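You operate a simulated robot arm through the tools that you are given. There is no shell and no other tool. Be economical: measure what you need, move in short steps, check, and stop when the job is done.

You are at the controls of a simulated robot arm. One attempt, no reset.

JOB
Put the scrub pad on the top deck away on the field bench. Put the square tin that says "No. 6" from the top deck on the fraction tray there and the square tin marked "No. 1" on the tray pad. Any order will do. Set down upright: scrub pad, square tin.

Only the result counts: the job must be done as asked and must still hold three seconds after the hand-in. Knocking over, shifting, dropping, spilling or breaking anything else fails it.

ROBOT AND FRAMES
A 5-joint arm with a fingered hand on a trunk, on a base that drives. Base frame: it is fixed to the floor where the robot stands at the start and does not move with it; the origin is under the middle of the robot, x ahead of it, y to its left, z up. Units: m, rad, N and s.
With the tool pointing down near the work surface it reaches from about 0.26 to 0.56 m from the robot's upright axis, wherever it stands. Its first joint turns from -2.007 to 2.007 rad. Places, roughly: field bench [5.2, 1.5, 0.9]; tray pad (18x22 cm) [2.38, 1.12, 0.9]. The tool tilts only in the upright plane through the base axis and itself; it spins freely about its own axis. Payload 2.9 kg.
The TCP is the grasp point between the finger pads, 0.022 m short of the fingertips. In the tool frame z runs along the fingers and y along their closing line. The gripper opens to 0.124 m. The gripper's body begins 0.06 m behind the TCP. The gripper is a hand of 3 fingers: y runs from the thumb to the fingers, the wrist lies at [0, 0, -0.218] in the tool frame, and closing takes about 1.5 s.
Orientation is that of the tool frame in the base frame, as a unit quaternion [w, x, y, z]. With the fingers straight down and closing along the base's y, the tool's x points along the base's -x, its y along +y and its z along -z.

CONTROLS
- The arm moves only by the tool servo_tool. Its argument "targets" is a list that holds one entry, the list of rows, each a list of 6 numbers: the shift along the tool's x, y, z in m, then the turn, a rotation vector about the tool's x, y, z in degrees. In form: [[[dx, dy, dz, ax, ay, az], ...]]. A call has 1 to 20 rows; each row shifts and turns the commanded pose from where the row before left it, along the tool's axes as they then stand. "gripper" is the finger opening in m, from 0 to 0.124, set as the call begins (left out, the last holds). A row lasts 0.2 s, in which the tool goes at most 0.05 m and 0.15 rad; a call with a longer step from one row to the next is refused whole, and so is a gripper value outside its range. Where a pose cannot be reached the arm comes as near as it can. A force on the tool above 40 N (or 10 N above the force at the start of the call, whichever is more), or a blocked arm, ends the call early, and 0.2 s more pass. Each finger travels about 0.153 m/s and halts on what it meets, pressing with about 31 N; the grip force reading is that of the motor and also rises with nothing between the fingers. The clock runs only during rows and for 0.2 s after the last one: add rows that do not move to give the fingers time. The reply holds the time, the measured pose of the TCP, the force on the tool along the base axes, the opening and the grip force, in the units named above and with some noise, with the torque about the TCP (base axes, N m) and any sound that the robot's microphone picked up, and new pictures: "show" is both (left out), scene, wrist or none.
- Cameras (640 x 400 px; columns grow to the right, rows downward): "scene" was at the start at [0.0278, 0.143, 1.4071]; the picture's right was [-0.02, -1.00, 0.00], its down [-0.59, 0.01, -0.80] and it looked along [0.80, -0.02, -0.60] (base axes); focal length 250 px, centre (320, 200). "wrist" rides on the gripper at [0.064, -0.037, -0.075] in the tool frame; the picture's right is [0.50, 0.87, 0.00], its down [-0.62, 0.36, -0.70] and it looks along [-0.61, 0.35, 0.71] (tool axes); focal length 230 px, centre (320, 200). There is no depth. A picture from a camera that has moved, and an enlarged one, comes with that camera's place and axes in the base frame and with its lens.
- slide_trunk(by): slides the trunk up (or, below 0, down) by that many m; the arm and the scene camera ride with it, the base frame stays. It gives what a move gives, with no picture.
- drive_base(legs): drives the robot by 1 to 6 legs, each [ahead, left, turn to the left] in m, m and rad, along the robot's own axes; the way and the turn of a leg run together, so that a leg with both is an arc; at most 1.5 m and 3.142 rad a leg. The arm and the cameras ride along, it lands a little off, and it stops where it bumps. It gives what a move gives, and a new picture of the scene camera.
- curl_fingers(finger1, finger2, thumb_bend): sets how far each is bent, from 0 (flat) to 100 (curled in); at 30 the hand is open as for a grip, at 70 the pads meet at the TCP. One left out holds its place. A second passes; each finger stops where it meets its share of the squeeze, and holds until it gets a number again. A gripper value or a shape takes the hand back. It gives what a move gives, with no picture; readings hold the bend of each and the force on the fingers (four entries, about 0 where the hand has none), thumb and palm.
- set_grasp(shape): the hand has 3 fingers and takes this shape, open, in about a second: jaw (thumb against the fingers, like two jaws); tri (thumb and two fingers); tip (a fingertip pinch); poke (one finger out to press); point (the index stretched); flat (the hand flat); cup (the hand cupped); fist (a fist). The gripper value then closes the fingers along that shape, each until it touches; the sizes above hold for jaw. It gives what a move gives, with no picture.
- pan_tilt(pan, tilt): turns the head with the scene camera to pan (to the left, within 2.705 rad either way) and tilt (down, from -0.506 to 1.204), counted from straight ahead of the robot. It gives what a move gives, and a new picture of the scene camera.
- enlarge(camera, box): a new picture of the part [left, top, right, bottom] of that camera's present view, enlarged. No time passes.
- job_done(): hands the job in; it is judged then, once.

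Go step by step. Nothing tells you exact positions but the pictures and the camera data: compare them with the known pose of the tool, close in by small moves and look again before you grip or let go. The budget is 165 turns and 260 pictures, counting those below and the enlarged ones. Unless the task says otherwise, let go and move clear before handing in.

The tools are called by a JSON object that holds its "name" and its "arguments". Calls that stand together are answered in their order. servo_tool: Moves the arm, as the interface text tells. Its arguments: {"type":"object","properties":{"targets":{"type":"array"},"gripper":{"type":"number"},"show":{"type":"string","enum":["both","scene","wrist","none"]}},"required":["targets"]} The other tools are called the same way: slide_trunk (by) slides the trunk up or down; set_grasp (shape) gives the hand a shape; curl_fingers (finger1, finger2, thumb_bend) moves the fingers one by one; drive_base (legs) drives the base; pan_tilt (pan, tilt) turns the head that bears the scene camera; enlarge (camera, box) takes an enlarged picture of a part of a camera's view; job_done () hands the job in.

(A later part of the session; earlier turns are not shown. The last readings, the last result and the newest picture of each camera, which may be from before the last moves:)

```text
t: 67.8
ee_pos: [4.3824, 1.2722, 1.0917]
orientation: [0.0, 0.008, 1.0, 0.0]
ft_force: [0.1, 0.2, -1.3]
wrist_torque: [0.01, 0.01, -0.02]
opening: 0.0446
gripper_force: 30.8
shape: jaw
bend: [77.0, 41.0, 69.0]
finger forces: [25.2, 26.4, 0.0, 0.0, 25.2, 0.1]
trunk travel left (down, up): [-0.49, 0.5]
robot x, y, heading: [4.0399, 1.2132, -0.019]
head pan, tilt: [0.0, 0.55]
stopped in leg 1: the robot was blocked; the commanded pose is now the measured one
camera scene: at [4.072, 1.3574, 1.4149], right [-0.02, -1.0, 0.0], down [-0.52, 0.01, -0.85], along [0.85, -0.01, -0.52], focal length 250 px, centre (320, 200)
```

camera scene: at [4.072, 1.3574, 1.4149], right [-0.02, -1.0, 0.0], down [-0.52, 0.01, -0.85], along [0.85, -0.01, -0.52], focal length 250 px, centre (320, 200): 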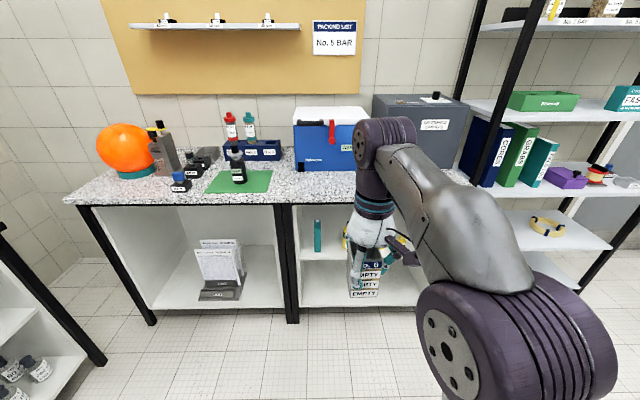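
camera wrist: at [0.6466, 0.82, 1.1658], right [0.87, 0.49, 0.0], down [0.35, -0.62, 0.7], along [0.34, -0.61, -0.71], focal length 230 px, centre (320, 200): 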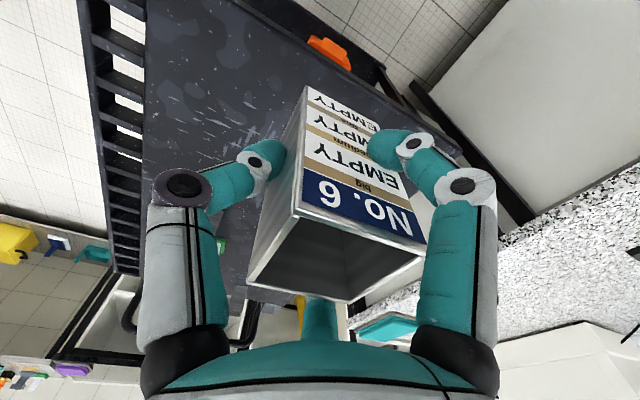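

The drive right was blocked. I'll look to the right and down to see what I touched.

{"name": "pan_tilt", "arguments": {"pan": -1.6, "tilt": 0.8}}

{"name": "pan_tilt", "arguments": {"pan": -2.5, "tilt": 0.7}}

```text
t: 69.4
ee_pos: [4.3829, 1.2719, 1.0909]
orientation: [-0.001, 0.008, 1.0, 0.0]
ft_force: [0.1, -0.6, -0.7]
wrist_torque: [-0.03, -0.02, 0.02]
opening: 0.0445
gripper_force: 30.8
shape: jaw
bend: [77.0, 41.0, 69.0]
finger forces: [25.1, 26.6, 0.0, 0.1, 25.3, 0.0]
trunk travel left (down, up): [-0.49, 0.5]
robot x, y, heading: [4.0403, 1.2136, -0.016]
head pan, tilt: [-1.6, 0.799]
camera scene: at [3.9784, 1.2787, 1.3935], right [-1.0, 0.04, 0.0], down [0.03, 0.72, -0.7], along [-0.03, -0.7, -0.72], focal length 250 px, centre (320, 200)
```

scene: 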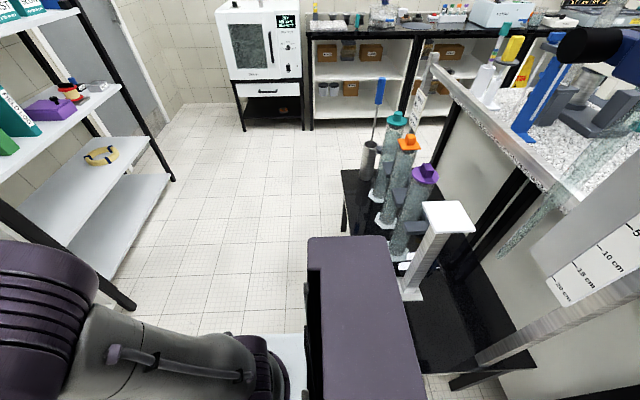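

```text
t: 70.6
ee_pos: [4.3819, 1.2726, 1.0913]
orientation: [0.0, 0.007, 1.0, 0.001]
ft_force: [0.3, 0.8, -0.4]
wrist_torque: [0.03, 0.0, 0.02]
opening: 0.0444
gripper_force: 31.1
shape: jaw
bend: [77.0, 41.0, 69.0]
finger forces: [25.1, 26.5, 0.1, 0.0, 25.3, 0.0]
trunk travel left (down, up): [-0.49, 0.5]
robot x, y, heading: [4.0368, 1.2171, -0.012]
head pan, tilt: [-2.499, 0.7]
camera scene: at [3.9132, 1.3094, 1.4017], right [-0.59, 0.81, 0.0], down [0.52, 0.38, -0.76], along [-0.62, -0.45, -0.64], focal length 250 px, centre (320, 200)
```

scene: 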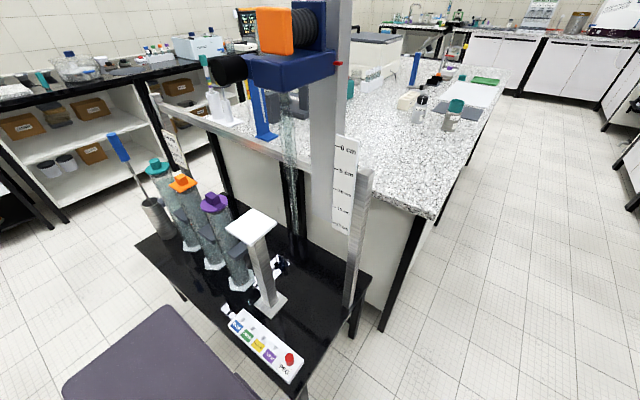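

I bumped a low table at the island's end, and nothing on it seems disturbed. I'll move ahead a bit, go back left, raise the trunk and inspect the bench from above.

{"name": "drive_base", "arguments": {"legs": [[0.15, 0, 0.012], [0, 0.5, 0]]}}

{"name": "slide_trunk", "arguments": {"by": 0.3}}

{"name": "pan_tilt", "arguments": {"pan": 0.1, "tilt": 0.65}}

{"name": "enlarge", "arguments": {"camera": "scene", "box": [200, 120, 440, 270]}}

```text
t: 74.5
ee_pos: [4.5356, 1.7735, 1.0906]
orientation: [0.0, 0.005, 1.0, 0.0]
ft_force: [0.5, 0.2, -1.1]
wrist_torque: [0.0, -0.01, -0.01]
opening: 0.0446
gripper_force: 31.1
shape: jaw
bend: [77.0, 41.0, 69.0]
finger forces: [25.1, 26.5, 0.0, 0.0, 25.3, 0.1]
trunk travel left (down, up): [-0.49, 0.5]
robot x, y, heading: [4.1918, 1.7115, -0.008]
head pan, tilt: [-2.499, 0.7]
camera scene: at [4.0667, 1.8076, 1.4017], right [-0.59, 0.81, 0.0], down [0.52, 0.38, -0.77], along [-0.62, -0.45, -0.64], focal length 250 px, centre (320, 200)
```

scene: 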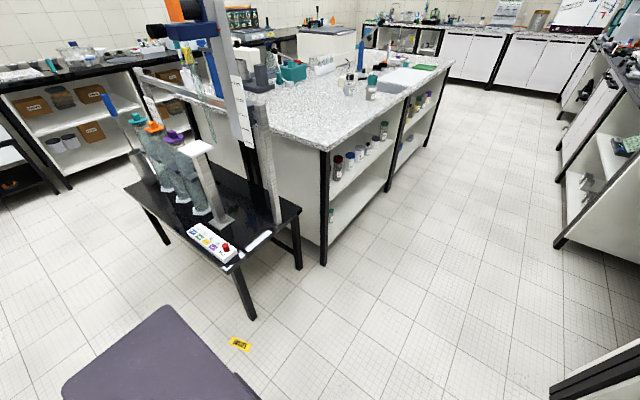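

```text
t: 77.5
ee_pos: [4.5371, 1.7739, 1.3895]
orientation: [0.0, 0.005, 1.0, 0.0]
ft_force: [0.4, -0.4, -0.3]
wrist_torque: [0.0, 0.0, 0.0]
opening: 0.0447
gripper_force: 31.0
shape: jaw
bend: [77.0, 41.0, 69.0]
finger forces: [25.1, 26.6, 0.0, 0.0, 25.2, 0.0]
trunk travel left (down, up): [-0.79, 0.2]
robot x, y, heading: [4.1908, 1.7122, -0.008]
head pan, tilt: [-2.499, 0.7]
```

```text
t: 79.9
ee_pos: [4.536, 1.7733, 1.3911]
orientation: [0.0, 0.004, 1.0, 0.0]
ft_force: [0.2, -0.4, -0.6]
wrist_torque: [-0.01, -0.02, 0.01]
opening: 0.0445
gripper_force: 31.0
shape: jaw
bend: [77.0, 41.0, 69.0]
finger forces: [25.0, 26.5, 0.0, 0.1, 25.2, 0.0]
trunk travel left (down, up): [-0.79, 0.2]
robot x, y, heading: [4.1954, 1.7078, -0.007]
head pan, tilt: [0.099, 0.649]
camera scene: at [4.2217, 1.8652, 1.7061], right [0.09, -1.0, 0.0], down [-0.6, -0.05, -0.8], along [0.79, 0.07, -0.6], focal length 250 px, centre (320, 200)
```

scene: 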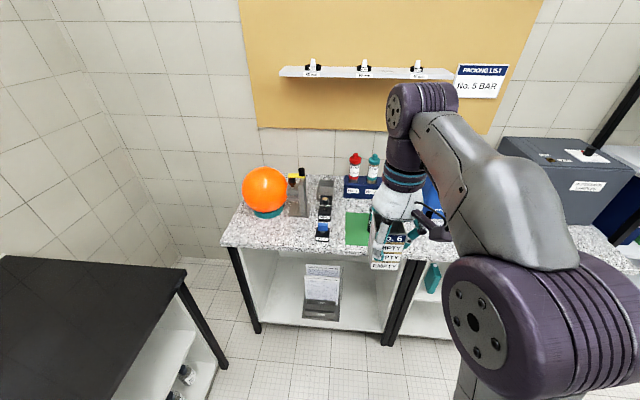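

```text
2.67 times, centred on (320, 195) of scene
camera zoom: at [4.2217, 1.8652, 1.7061], right [0.09, -1.0, 0.0], down [-0.6, -0.05, -0.8], along [0.79, 0.07, -0.6], focal length 665 px, centre (320, 213)
```

zoom: 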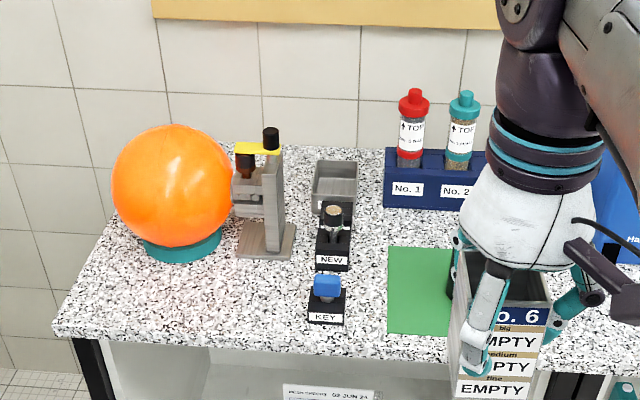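

No clear fraction tray on the left half. I'll check the right half of the bench, past the arm.

{"name": "pan_tilt", "arguments": {"pan": -0.75, "tilt": 0.6}}

{"name": "enlarge", "arguments": {"camera": "wrist", "box": [0, 0, 640, 400]}}

```text
t: 81.0
ee_pos: [4.5368, 1.7734, 1.3899]
orientation: [-0.001, 0.005, 1.0, 0.0]
ft_force: [-0.1, 0.8, -1.0]
wrist_torque: [-0.01, 0.02, 0.01]
opening: 0.0448
gripper_force: 30.8
shape: jaw
bend: [77.0, 41.0, 69.0]
finger forces: [25.0, 26.5, 0.1, 0.0, 25.3, 0.0]
trunk travel left (down, up): [-0.79, 0.2]
robot x, y, heading: [4.1892, 1.7087, -0.003]
head pan, tilt: [-0.75, 0.6]
camera scene: at [4.1994, 1.7966, 1.7103], right [-0.69, -0.73, 0.0], down [-0.41, 0.39, -0.83], along [0.6, -0.57, -0.56], focal length 250 px, centre (320, 200)
```

scene: 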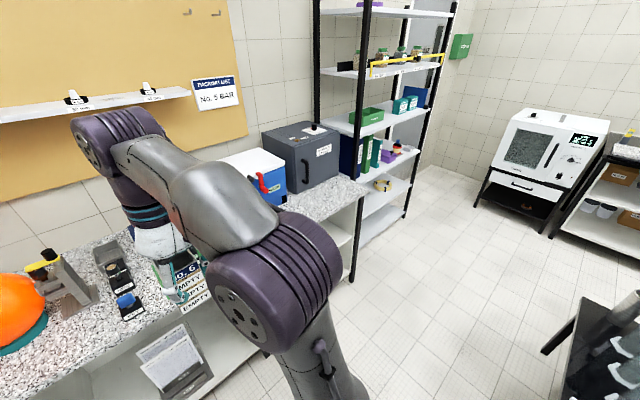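

```text
1.00 times, centred on (320, 200) of wrist (not enlarged: the box is as wide or as high as the picture)
camera zoom: at [4.4731, 1.7361, 1.4657], right [-0.49, 0.87, 0.0], down [0.62, 0.35, 0.7], along [0.61, 0.35, -0.71], focal length 230 px, centre (320, 200)
```

zoom: 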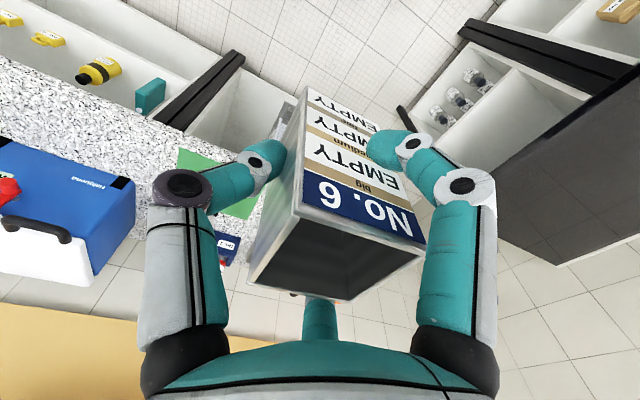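

Nothing there either. I'll turn the base right so the arm swings away, and view the whole bench unobstructed.

{"name": "drive_base", "arguments": {"legs": [[0, 0, -1.2]]}}

{"name": "pan_tilt", "arguments": {"pan": 1.0, "tilt": 0.7}}

{"name": "enlarge", "arguments": {"camera": "scene", "box": [150, 100, 390, 250]}}

{"name": "enlarge", "arguments": {"camera": "scene", "box": [390, 100, 630, 250]}}

```text
t: 84.4
ee_pos: [4.3734, 1.4134, 1.3912]
orientation: [0.0, 0.57, 0.821, 0.0]
ft_force: [-0.3, 0.5, -1.5]
wrist_torque: [0.01, 0.0, -0.01]
opening: 0.0447
gripper_force: 31.1
shape: jaw
bend: [77.0, 41.0, 69.0]
finger forces: [24.9, 26.3, 0.0, 0.0, 25.2, 0.0]
trunk travel left (down, up): [-0.79, 0.2]
robot x, y, heading: [4.1926, 1.7102, -1.211]
head pan, tilt: [-0.75, 0.6]
camera scene: at [4.2748, 1.7371, 1.7103], right [-0.92, 0.38, 0.0], down [0.22, 0.52, -0.83], along [-0.32, -0.76, -0.56], focal length 250 px, centre (320, 200)
```

scene: 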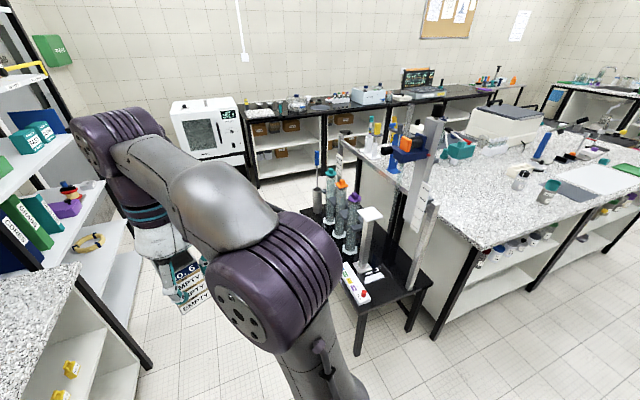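

```text
t: 86.2
ee_pos: [4.3735, 1.4134, 1.3911]
orientation: [0.0, 0.57, 0.822, -0.001]
ft_force: [-0.5, -0.3, -1.2]
wrist_torque: [-0.01, 0.02, 0.0]
opening: 0.0442
gripper_force: 30.6
shape: jaw
bend: [77.0, 41.0, 69.0]
finger forces: [24.9, 26.5, 0.0, 0.0, 25.1, 0.0]
trunk travel left (down, up): [-0.79, 0.2]
robot x, y, heading: [4.1924, 1.7114, -1.214]
head pan, tilt: [1.0, 0.7]
camera scene: at [4.3916, 1.8007, 1.7017], right [-0.21, -0.98, 0.0], down [-0.63, 0.14, -0.76], along [0.75, -0.16, -0.64], focal length 250 px, centre (320, 200)
```

scene: 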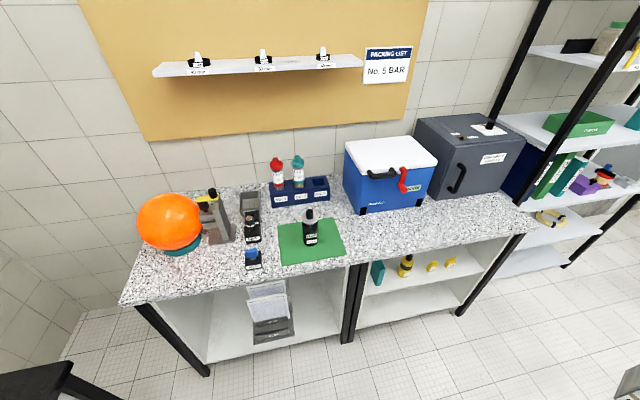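

```text
2.67 times, centred on (270, 175) of scene
camera zoom: at [4.3916, 1.8007, 1.7017], right [-0.21, -0.98, 0.0], down [-0.63, 0.14, -0.76], along [0.75, -0.16, -0.64], focal length 665 px, centre (453, 267)
```

zoom: 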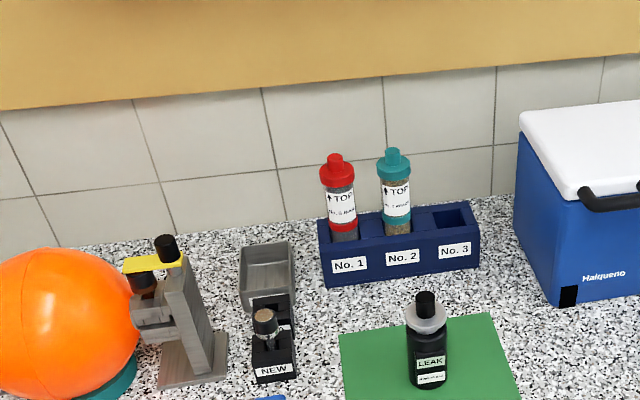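

```text
2.67 times, centred on (510, 175) of scene
camera zoom: at [4.3916, 1.8007, 1.7017], right [-0.21, -0.98, 0.0], down [-0.63, 0.14, -0.76], along [0.75, -0.16, -0.64], focal length 665 px, centre (-187, 267)
```

zoom: 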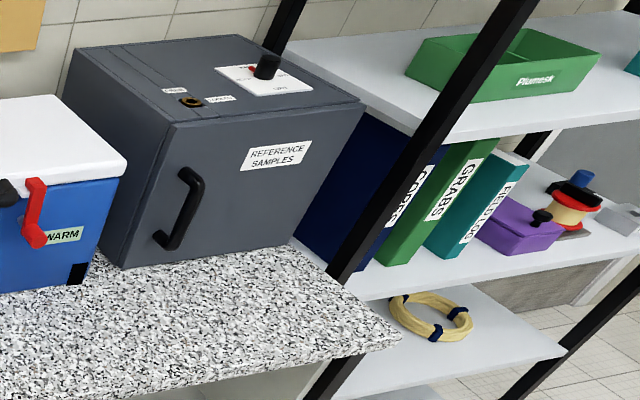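

The field bench has no tray in reach, and its right front is free for the pad. I'll go along the aisle to inspect the island beside the tray pad.

{"name": "drive_base", "arguments": {"legs": [[0, 0, -0.36], [-0.06, 0, 0], [0, -1.0, 0], [0, -0.8, 0]]}}

{"name": "pan_tilt", "arguments": {"pan": 0.0, "tilt": 0.7}}

{"name": "enlarge", "arguments": {"camera": "scene", "box": [160, 100, 480, 300]}}

```text
t: 97.0
ee_pos: [2.4386, 1.442, 1.3908]
orientation: [0.001, 0.713, 0.701, 0.0]
ft_force: [-0.7, -0.9, -1.0]
wrist_torque: [0.0, -0.01, -0.03]
opening: 0.0447
gripper_force: 31.5
shape: jaw
bend: [77.0, 41.0, 69.0]
finger forces: [25.0, 26.5, 0.0, 0.0, 25.2, 0.0]
trunk travel left (down, up): [-0.79, 0.2]
robot x, y, heading: [2.3785, 1.7885, -1.584]
head pan, tilt: [1.0, 0.7]
camera scene: at [2.596, 1.7953, 1.7017], right [-0.55, -0.83, 0.0], down [-0.54, 0.36, -0.76], along [0.64, -0.42, -0.64], focal length 250 px, centre (320, 200)
```

scene: 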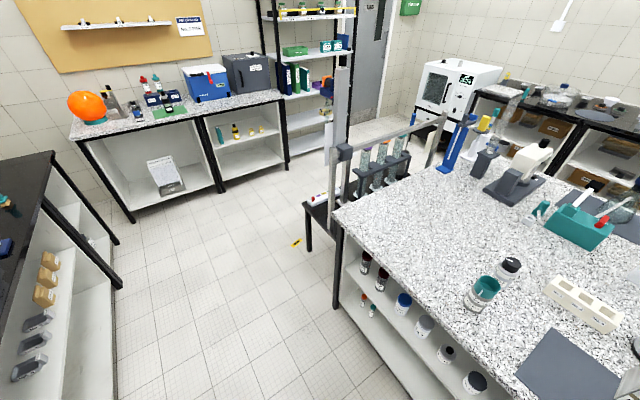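

```text
t: 98.3
ee_pos: [2.4375, 1.4408, 1.39]
orientation: [0.0, 0.713, 0.702, 0.0]
ft_force: [-0.3, -0.1, -0.7]
wrist_torque: [-0.01, -0.01, 0.0]
opening: 0.0443
gripper_force: 31.4
shape: jaw
bend: [77.0, 41.0, 69.0]
finger forces: [24.8, 26.5, 0.1, 0.0, 25.2, 0.0]
trunk travel left (down, up): [-0.79, 0.2]
robot x, y, heading: [2.3767, 1.7873, -1.584]
head pan, tilt: [0.0, 0.7]
camera scene: at [2.524, 1.7573, 1.7017], right [-1.0, 0.01, 0.0], down [0.01, 0.64, -0.76], along [-0.01, -0.76, -0.64], focal length 250 px, centre (320, 200)
```

scene: 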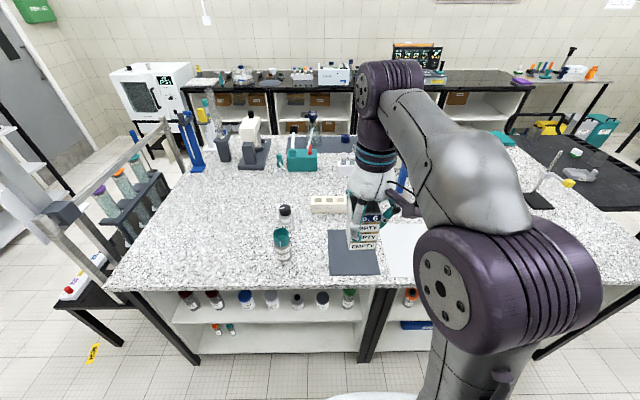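

```text
2.00 times, centred on (320, 200) of scene
camera zoom: at [2.524, 1.7573, 1.7017], right [-1.0, 0.01, 0.0], down [0.01, 0.64, -0.76], along [-0.01, -0.76, -0.64], focal length 499 px, centre (320, 200)
```

zoom: 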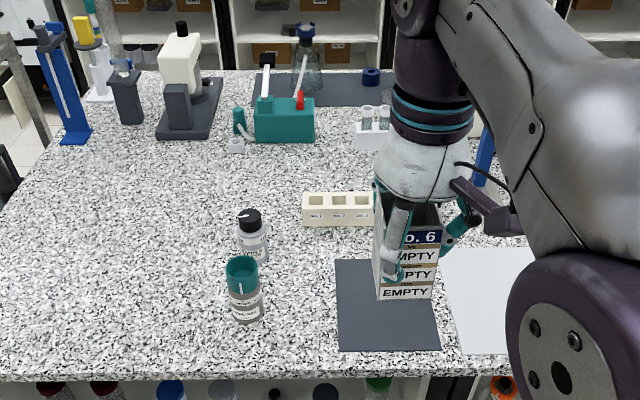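

The tray pad is right here and free. Now I'll inspect the left wall bench behind me for a tray labelled "fraction".

{"name": "pan_tilt", "arguments": {"pan": 2.65, "tilt": 0.7}}

{"name": "enlarge", "arguments": {"camera": "scene", "box": [0, 40, 320, 240]}}

{"name": "pan_tilt", "arguments": {"pan": -2.65, "tilt": 0.7}}

{"name": "enlarge", "arguments": {"camera": "scene", "box": [320, 60, 640, 260]}}

```text
t: 100.7
ee_pos: [2.4379, 1.4409, 1.3907]
orientation: [0.001, 0.713, 0.702, 0.0]
ft_force: [-0.1, -0.1, -0.8]
wrist_torque: [0.0, 0.0, -0.02]
opening: 0.0441
gripper_force: 31.3
shape: jaw
bend: [77.0, 41.0, 69.0]
finger forces: [24.9, 26.4, 0.1, 0.0, 25.2, 0.0]
trunk travel left (down, up): [-0.79, 0.2]
robot x, y, heading: [2.3767, 1.7831, -1.581]
head pan, tilt: [2.649, 0.7]
camera scene: at [2.5665, 1.9165, 1.7017], right [0.87, -0.49, 0.0], down [-0.31, -0.56, -0.76], along [0.37, 0.67, -0.64], focal length 250 px, centre (320, 200)
```

scene: 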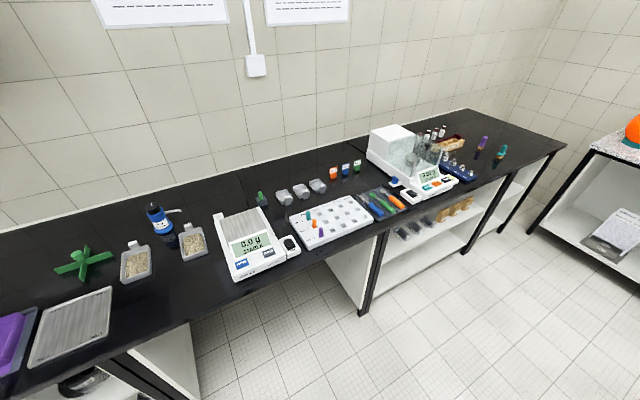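

```text
2.00 times, centred on (160, 140) of scene
camera zoom: at [2.5665, 1.9165, 1.7017], right [0.87, -0.49, 0.0], down [-0.31, -0.56, -0.76], along [0.37, 0.67, -0.64], focal length 499 px, centre (640, 320)
```

zoom: 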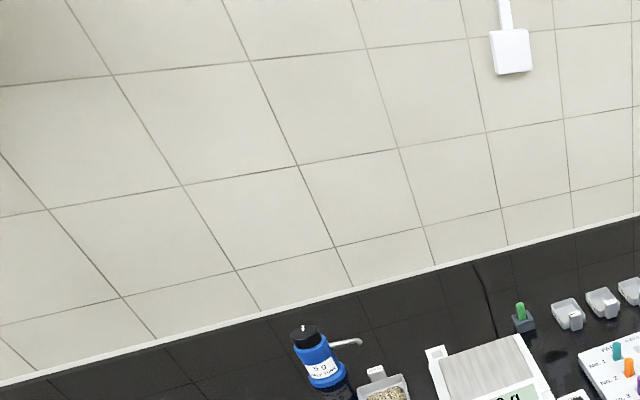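

```text
t: 104.8
ee_pos: [2.4385, 1.4412, 1.3902]
orientation: [0.0, 0.712, 0.702, 0.0]
ft_force: [0.3, 0.3, -1.4]
wrist_torque: [0.0, 0.01, 0.03]
opening: 0.0442
gripper_force: 31.1
shape: jaw
bend: [77.0, 41.0, 69.0]
finger forces: [25.0, 26.5, 0.0, 0.1, 25.2, 0.0]
trunk travel left (down, up): [-0.79, 0.2]
robot x, y, heading: [2.3839, 1.784, -1.585]
head pan, tilt: [-2.649, 0.7]
camera scene: at [2.4861, 1.9177, 1.7017], right [0.89, 0.46, 0.0], down [0.3, -0.57, -0.77], along [-0.35, 0.68, -0.64], focal length 250 px, centre (320, 200)
```

scene: 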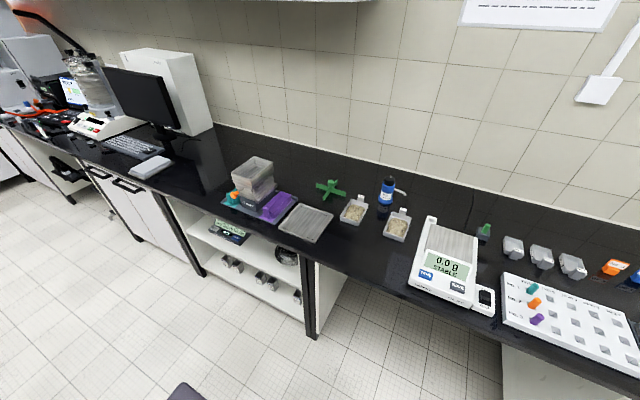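

```text
2.00 times, centred on (480, 160) of scene
camera zoom: at [2.4861, 1.9177, 1.7017], right [0.89, 0.46, 0.0], down [0.3, -0.57, -0.77], along [-0.35, 0.68, -0.64], focal length 499 px, centre (0, 280)
```

zoom: 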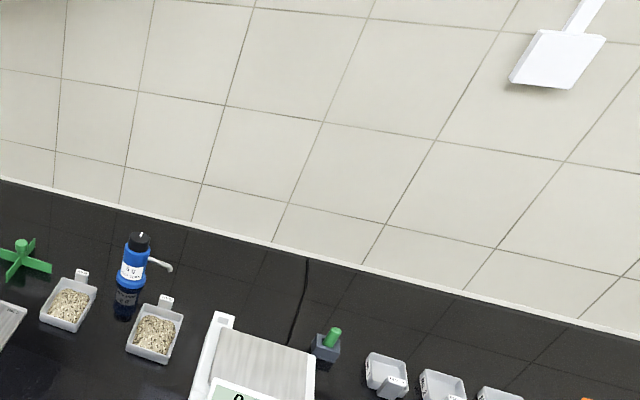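

There is a flat grey metal tray next to a splitter on the left bench. I'll zoom in on it and the neighbouring items.

{"name": "enlarge", "arguments": {"camera": "scene", "box": [210, 140, 420, 271]}}

{"name": "enlarge", "arguments": {"camera": "scene", "box": [400, 200, 640, 350]}}

```text
3.05 times, centred on (315, 206) of scene
camera zoom: at [2.4861, 1.9177, 1.7017], right [0.89, 0.46, 0.0], down [0.3, -0.57, -0.77], along [-0.35, 0.68, -0.64], focal length 760 px, centre (335, 183)
```

zoom: 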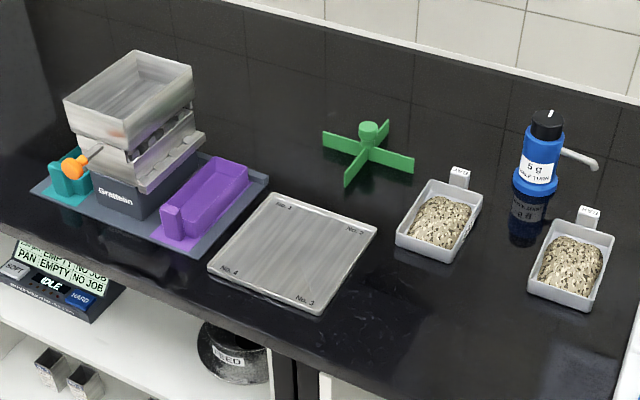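

```text
2.67 times, centred on (520, 275) of scene
camera zoom: at [2.4861, 1.9177, 1.7017], right [0.89, 0.46, 0.0], down [0.3, -0.57, -0.77], along [-0.35, 0.68, -0.64], focal length 665 px, centre (-213, 0)
```

zoom: 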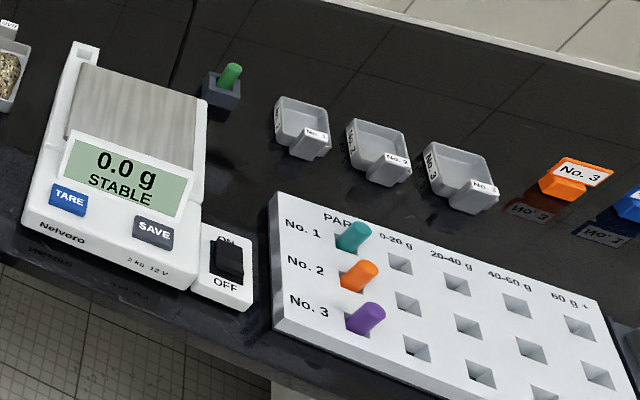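

The flat plate is a quartering plate (No. 1–4), and several small square tins with the same labels stand on the shelf below it. I'll turn around and inspect that shelf.

{"name": "drive_base", "arguments": {"legs": [[0, -0.4, 0], [0.1, 0, 0], [0, 0, 3.14]]}}

{"name": "pan_tilt", "arguments": {"pan": 0.25, "tilt": 1.0}}

{"name": "enlarge", "arguments": {"camera": "scene", "box": [120, 100, 440, 300]}}

```text
t: 115.2
ee_pos: [1.9413, 2.0382, 1.3901]
orientation: [0.0, -0.679, 0.734, 0.0]
ft_force: [-0.1, 0.7, -1.5]
wrist_torque: [0.0, 0.04, 0.0]
opening: 0.044
gripper_force: 31.0
shape: jaw
bend: [77.0, 41.0, 69.0]
finger forces: [24.5, 26.4, 0.1, 0.0, 25.3, 0.1]
trunk travel left (down, up): [-0.79, 0.2]
robot x, y, heading: [1.977, 1.6914, 1.493]
head pan, tilt: [-2.649, 0.7]
camera scene: at [1.8647, 1.566, 1.7017], right [-0.91, -0.4, 0.0], down [-0.26, 0.59, -0.77], along [0.31, -0.7, -0.64], focal length 250 px, centre (320, 200)
```

scene: 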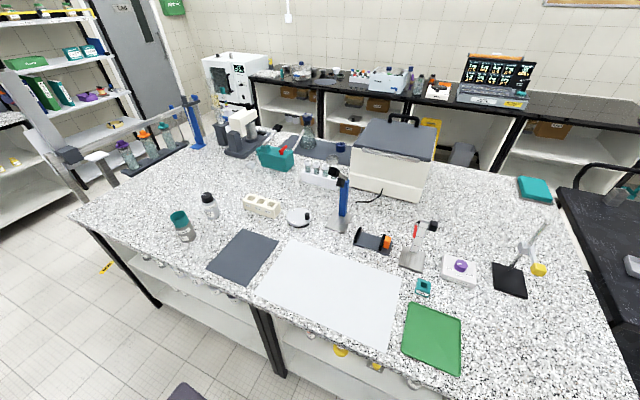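

```text
t: 117.8
ee_pos: [1.9424, 2.0386, 1.3905]
orientation: [-0.001, -0.679, 0.734, -0.001]
ft_force: [-0.7, 0.4, -1.5]
wrist_torque: [-0.01, 0.0, 0.0]
opening: 0.0442
gripper_force: 30.8
shape: jaw
bend: [77.0, 41.0, 69.0]
finger forces: [24.5, 26.3, 0.0, 0.0, 25.2, 0.0]
trunk travel left (down, up): [-0.79, 0.2]
robot x, y, heading: [1.9782, 1.6929, 1.495]
head pan, tilt: [0.25, 1.0]
camera scene: at [1.8185, 1.7123, 1.6783], right [0.99, 0.17, 0.0], down [0.14, -0.83, -0.54], along [-0.09, 0.53, -0.84], focal length 250 px, centre (320, 200)
```

scene: 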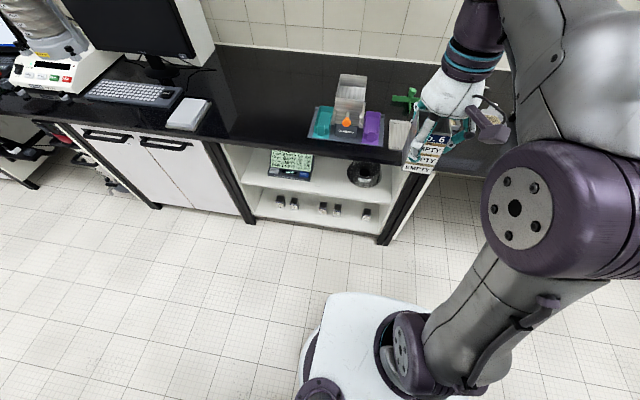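

```text
2.00 times, centred on (280, 200) of scene
camera zoom: at [1.8185, 1.7123, 1.6783], right [0.99, 0.17, 0.0], down [0.14, -0.83, -0.54], along [-0.09, 0.53, -0.84], focal length 499 px, centre (400, 200)
```

zoom: 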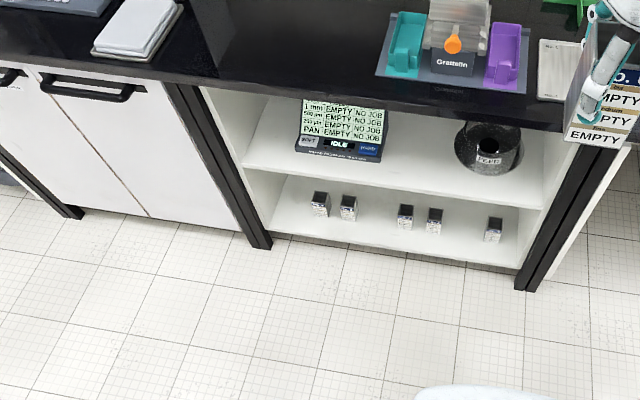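

Five tins stand on the bottom shelf. I'll enlarge to read their labels.

{"name": "enlarge", "arguments": {"camera": "scene", "box": [268, 182, 380, 232]}}

{"name": "enlarge", "arguments": {"camera": "scene", "box": [270, 190, 330, 222]}}

{"name": "enlarge", "arguments": {"camera": "scene", "box": [310, 195, 370, 227]}}

```text
5.71 times, centred on (324, 207) of scene
camera zoom: at [1.8185, 1.7123, 1.6783], right [0.99, 0.17, 0.0], down [0.14, -0.83, -0.54], along [-0.09, 0.53, -0.84], focal length 1426 px, centre (297, 160)
```

zoom: 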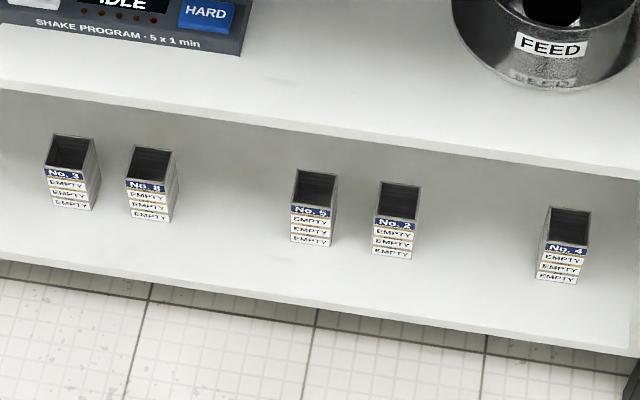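

```text
10.67 times, centred on (300, 206) of scene
camera zoom: at [1.8185, 1.7123, 1.6783], right [0.99, 0.17, 0.0], down [0.14, -0.83, -0.54], along [-0.09, 0.53, -0.84], focal length 2661 px, centre (533, 136)
```

zoom: 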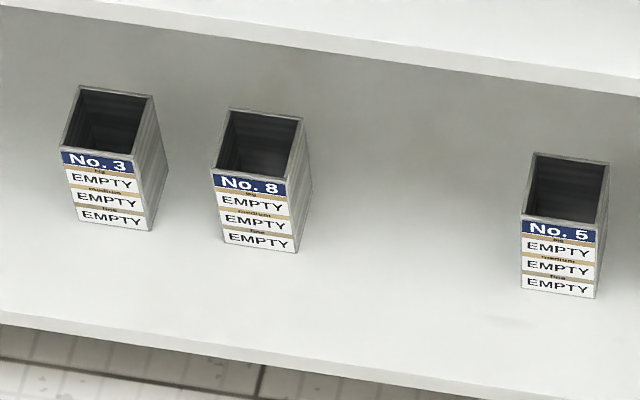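

```text
10.67 times, centred on (340, 211) of scene
camera zoom: at [1.8185, 1.7123, 1.6783], right [0.99, 0.17, 0.0], down [0.14, -0.83, -0.54], along [-0.09, 0.53, -0.84], focal length 2661 px, centre (107, 83)
```

zoom: 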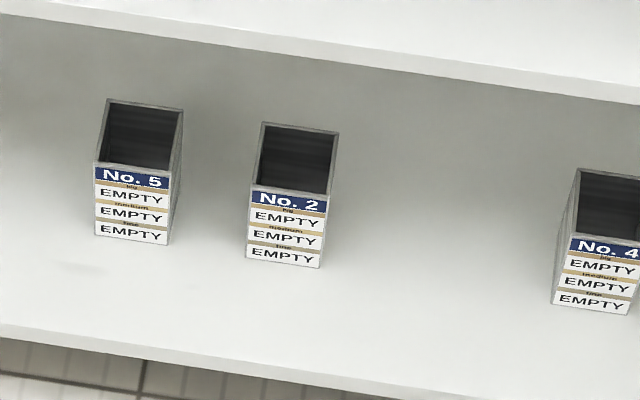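

The shelf tins are 3, 8, 5, 2 and 4, so No. 1 must be the third tin on the deck. On the island, a green rimmed tray lies near the tray pad. I'll look closer at it.

{"name": "pan_tilt", "arguments": {"pan": 2.7, "tilt": 1.0}}

{"name": "enlarge", "arguments": {"camera": "scene", "box": [120, 100, 440, 300]}}

```text
t: 120.0
ee_pos: [1.9403, 2.0388, 1.3912]
orientation: [0.0, -0.68, 0.734, 0.0]
ft_force: [0.0, -0.1, -1.4]
wrist_torque: [-0.01, 0.03, 0.0]
opening: 0.0443
gripper_force: 31.1
shape: jaw
bend: [77.0, 41.0, 69.0]
finger forces: [24.5, 26.2, 0.0, 0.1, 25.2, 0.0]
trunk travel left (down, up): [-0.79, 0.2]
robot x, y, heading: [1.981, 1.6918, 1.495]
head pan, tilt: [2.7, 1.0]
camera scene: at [1.7959, 1.5832, 1.6783], right [-0.87, 0.5, 0.0], down [0.42, 0.73, -0.54], along [-0.27, -0.47, -0.84], focal length 250 px, centre (320, 200)
```

scene: 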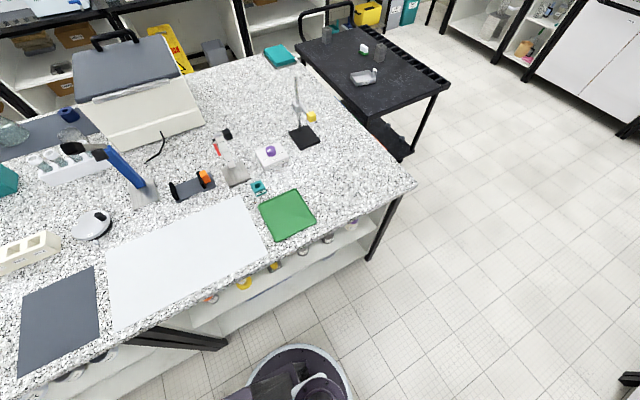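

```text
2.00 times, centred on (280, 200) of scene
camera zoom: at [1.7959, 1.5832, 1.6783], right [-0.87, 0.5, 0.0], down [0.42, 0.73, -0.54], along [-0.27, -0.47, -0.84], focal length 499 px, centre (400, 200)
```

zoom: 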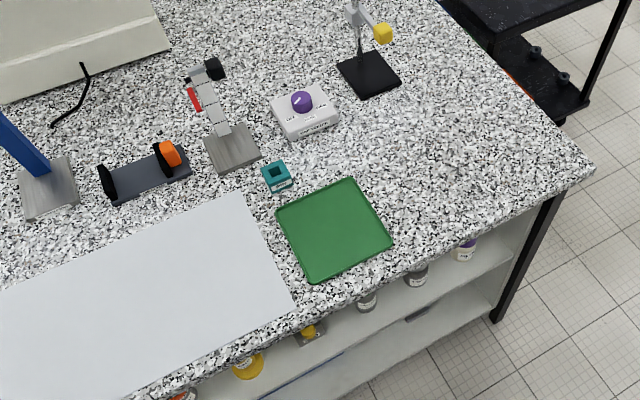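

The green tray is a candidate, but it has no label. I'll survey the rear and right benches for a tray that fits "fraction tray" better.

{"name": "pan_tilt", "arguments": {"pan": 1.65, "tilt": 0.45}}

{"name": "enlarge", "arguments": {"camera": "scene", "box": [160, 90, 400, 240]}}

{"name": "enlarge", "arguments": {"camera": "scene", "box": [400, 90, 640, 240]}}

{"name": "pan_tilt", "arguments": {"pan": 2.5, "tilt": 0.45}}

{"name": "enlarge", "arguments": {"camera": "scene", "box": [0, 60, 240, 210]}}

{"name": "enlarge", "arguments": {"camera": "scene", "box": [240, 60, 480, 210]}}

```text
t: 121.3
ee_pos: [1.9412, 2.0381, 1.3892]
orientation: [0.0, -0.679, 0.734, 0.0]
ft_force: [0.2, 0.1, -0.6]
wrist_torque: [-0.02, 0.02, 0.05]
opening: 0.0439
gripper_force: 30.7
shape: jaw
bend: [77.0, 41.0, 69.0]
finger forces: [24.5, 26.2, 0.0, 0.0, 25.1, 0.1]
trunk travel left (down, up): [-0.79, 0.2]
robot x, y, heading: [1.9784, 1.6933, 1.499]
head pan, tilt: [1.649, 0.45]
camera scene: at [1.7385, 1.6434, 1.7238], right [0.0, 1.0, 0.0], down [0.44, 0.0, -0.9], along [-0.9, 0.0, -0.44], focal length 250 px, centre (320, 200)
```

scene: 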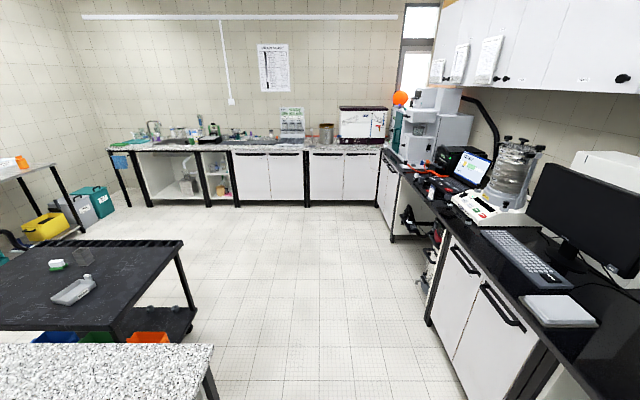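

```text
2.67 times, centred on (280, 165) of scene
camera zoom: at [1.7385, 1.6434, 1.7238], right [0.0, 1.0, 0.0], down [0.44, 0.0, -0.9], along [-0.9, 0.0, -0.44], focal length 665 px, centre (427, 293)
```

zoom: 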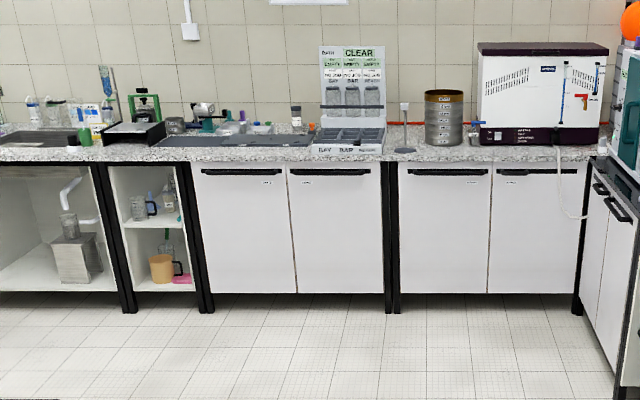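

```text
2.67 times, centred on (520, 165) of scene
camera zoom: at [1.7385, 1.6434, 1.7238], right [0.0, 1.0, 0.0], down [0.44, 0.0, -0.9], along [-0.9, 0.0, -0.44], focal length 665 px, centre (-213, 293)
```

zoom: 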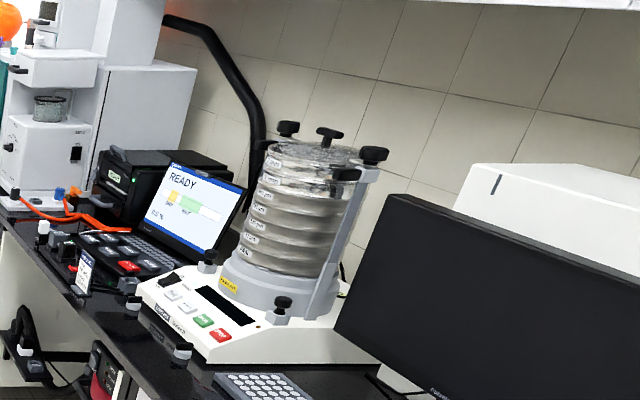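

```text
t: 122.5
ee_pos: [1.9409, 2.0387, 1.3899]
orientation: [0.001, -0.679, 0.734, 0.0]
ft_force: [0.1, -1.3, -0.7]
wrist_torque: [-0.02, 0.04, 0.02]
opening: 0.0445
gripper_force: 30.7
shape: jaw
bend: [77.0, 41.0, 69.0]
finger forces: [24.5, 26.4, 0.0, 0.0, 25.2, 0.0]
trunk travel left (down, up): [-0.79, 0.2]
robot x, y, heading: [1.9786, 1.6884, 1.497]
head pan, tilt: [2.499, 0.45]
camera scene: at [1.7698, 1.5746, 1.7239], right [-0.75, 0.66, 0.0], down [0.29, 0.33, -0.9], along [-0.59, -0.68, -0.44], focal length 250 px, centre (320, 200)
```

scene: 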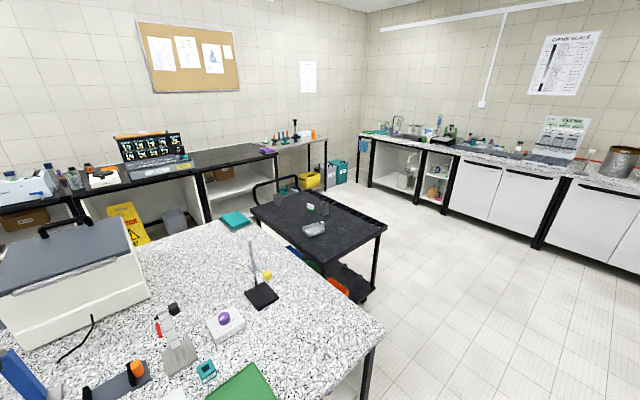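

```text
2.67 times, centred on (120, 135) of scene
camera zoom: at [1.7698, 1.5746, 1.7239], right [-0.75, 0.66, 0.0], down [0.29, 0.33, -0.9], along [-0.59, -0.68, -0.44], focal length 665 px, centre (853, 373)
```

zoom: 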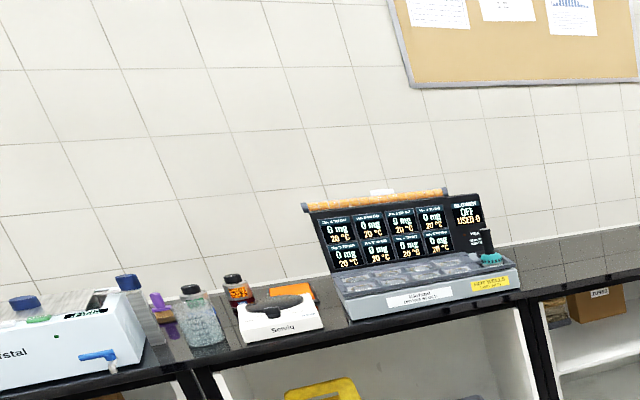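

```text
2.67 times, centred on (360, 135) of scene
camera zoom: at [1.7698, 1.5746, 1.7239], right [-0.75, 0.66, 0.0], down [0.29, 0.33, -0.9], along [-0.59, -0.68, -0.44], focal length 665 px, centre (213, 373)
```

zoom: 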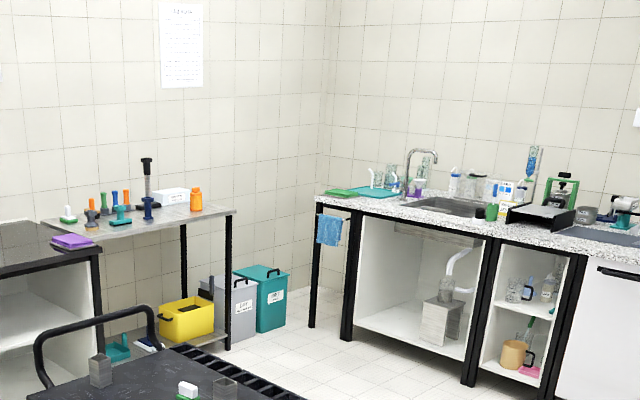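

I'll compare the remaining flat coloured items, the teal and purple ones, before deciding.

{"name": "enlarge", "arguments": {"camera": "scene", "box": [200, 195, 280, 245]}}

{"name": "enlarge", "arguments": {"camera": "scene", "box": [240, 130, 320, 180]}}

{"name": "enlarge", "arguments": {"camera": "scene", "box": [180, 330, 300, 400]}}

{"name": "enlarge", "arguments": {"camera": "scene", "box": [250, 180, 390, 267]}}

```text
8.00 times, centred on (240, 220) of scene
camera zoom: at [1.7698, 1.5746, 1.7239], right [-0.75, 0.66, 0.0], down [0.29, 0.33, -0.9], along [-0.59, -0.68, -0.44], focal length 1996 px, centre (960, 40)
```

zoom: 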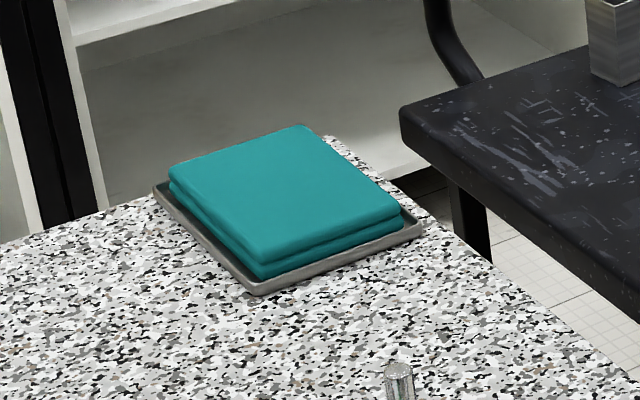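

```text
8.00 times, centred on (280, 155) of scene
camera zoom: at [1.7698, 1.5746, 1.7239], right [-0.75, 0.66, 0.0], down [0.29, 0.33, -0.9], along [-0.59, -0.68, -0.44], focal length 1996 px, centre (640, 560)
```

zoom: 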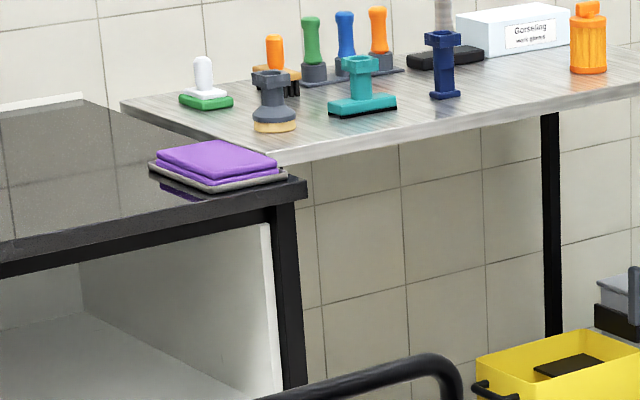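

```text
5.33 times, centred on (240, 365) of scene
camera zoom: at [1.7698, 1.5746, 1.7239], right [-0.75, 0.66, 0.0], down [0.29, 0.33, -0.9], along [-0.59, -0.68, -0.44], focal length 1330 px, centre (747, -680)
```

zoom: 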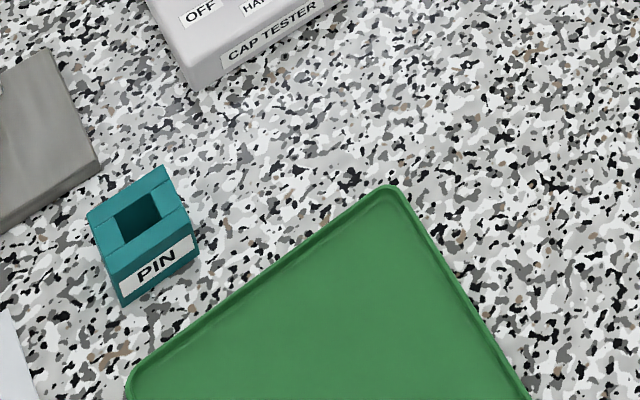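

```text
4.57 times, centred on (320, 224) of scene
camera zoom: at [1.7698, 1.5746, 1.7239], right [-0.75, 0.66, 0.0], down [0.29, 0.33, -0.9], along [-0.59, -0.68, -0.44], focal length 1140 px, centre (320, 93)
```

zoom: 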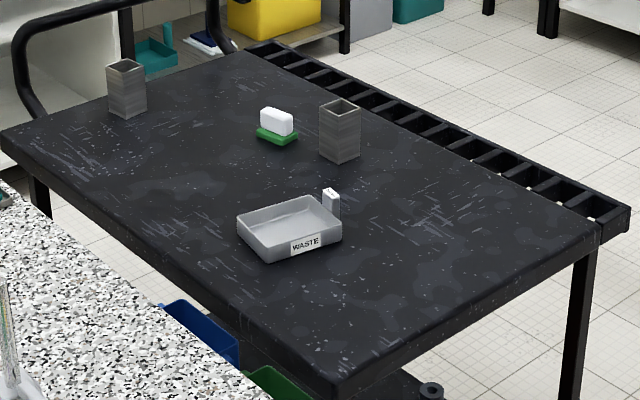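

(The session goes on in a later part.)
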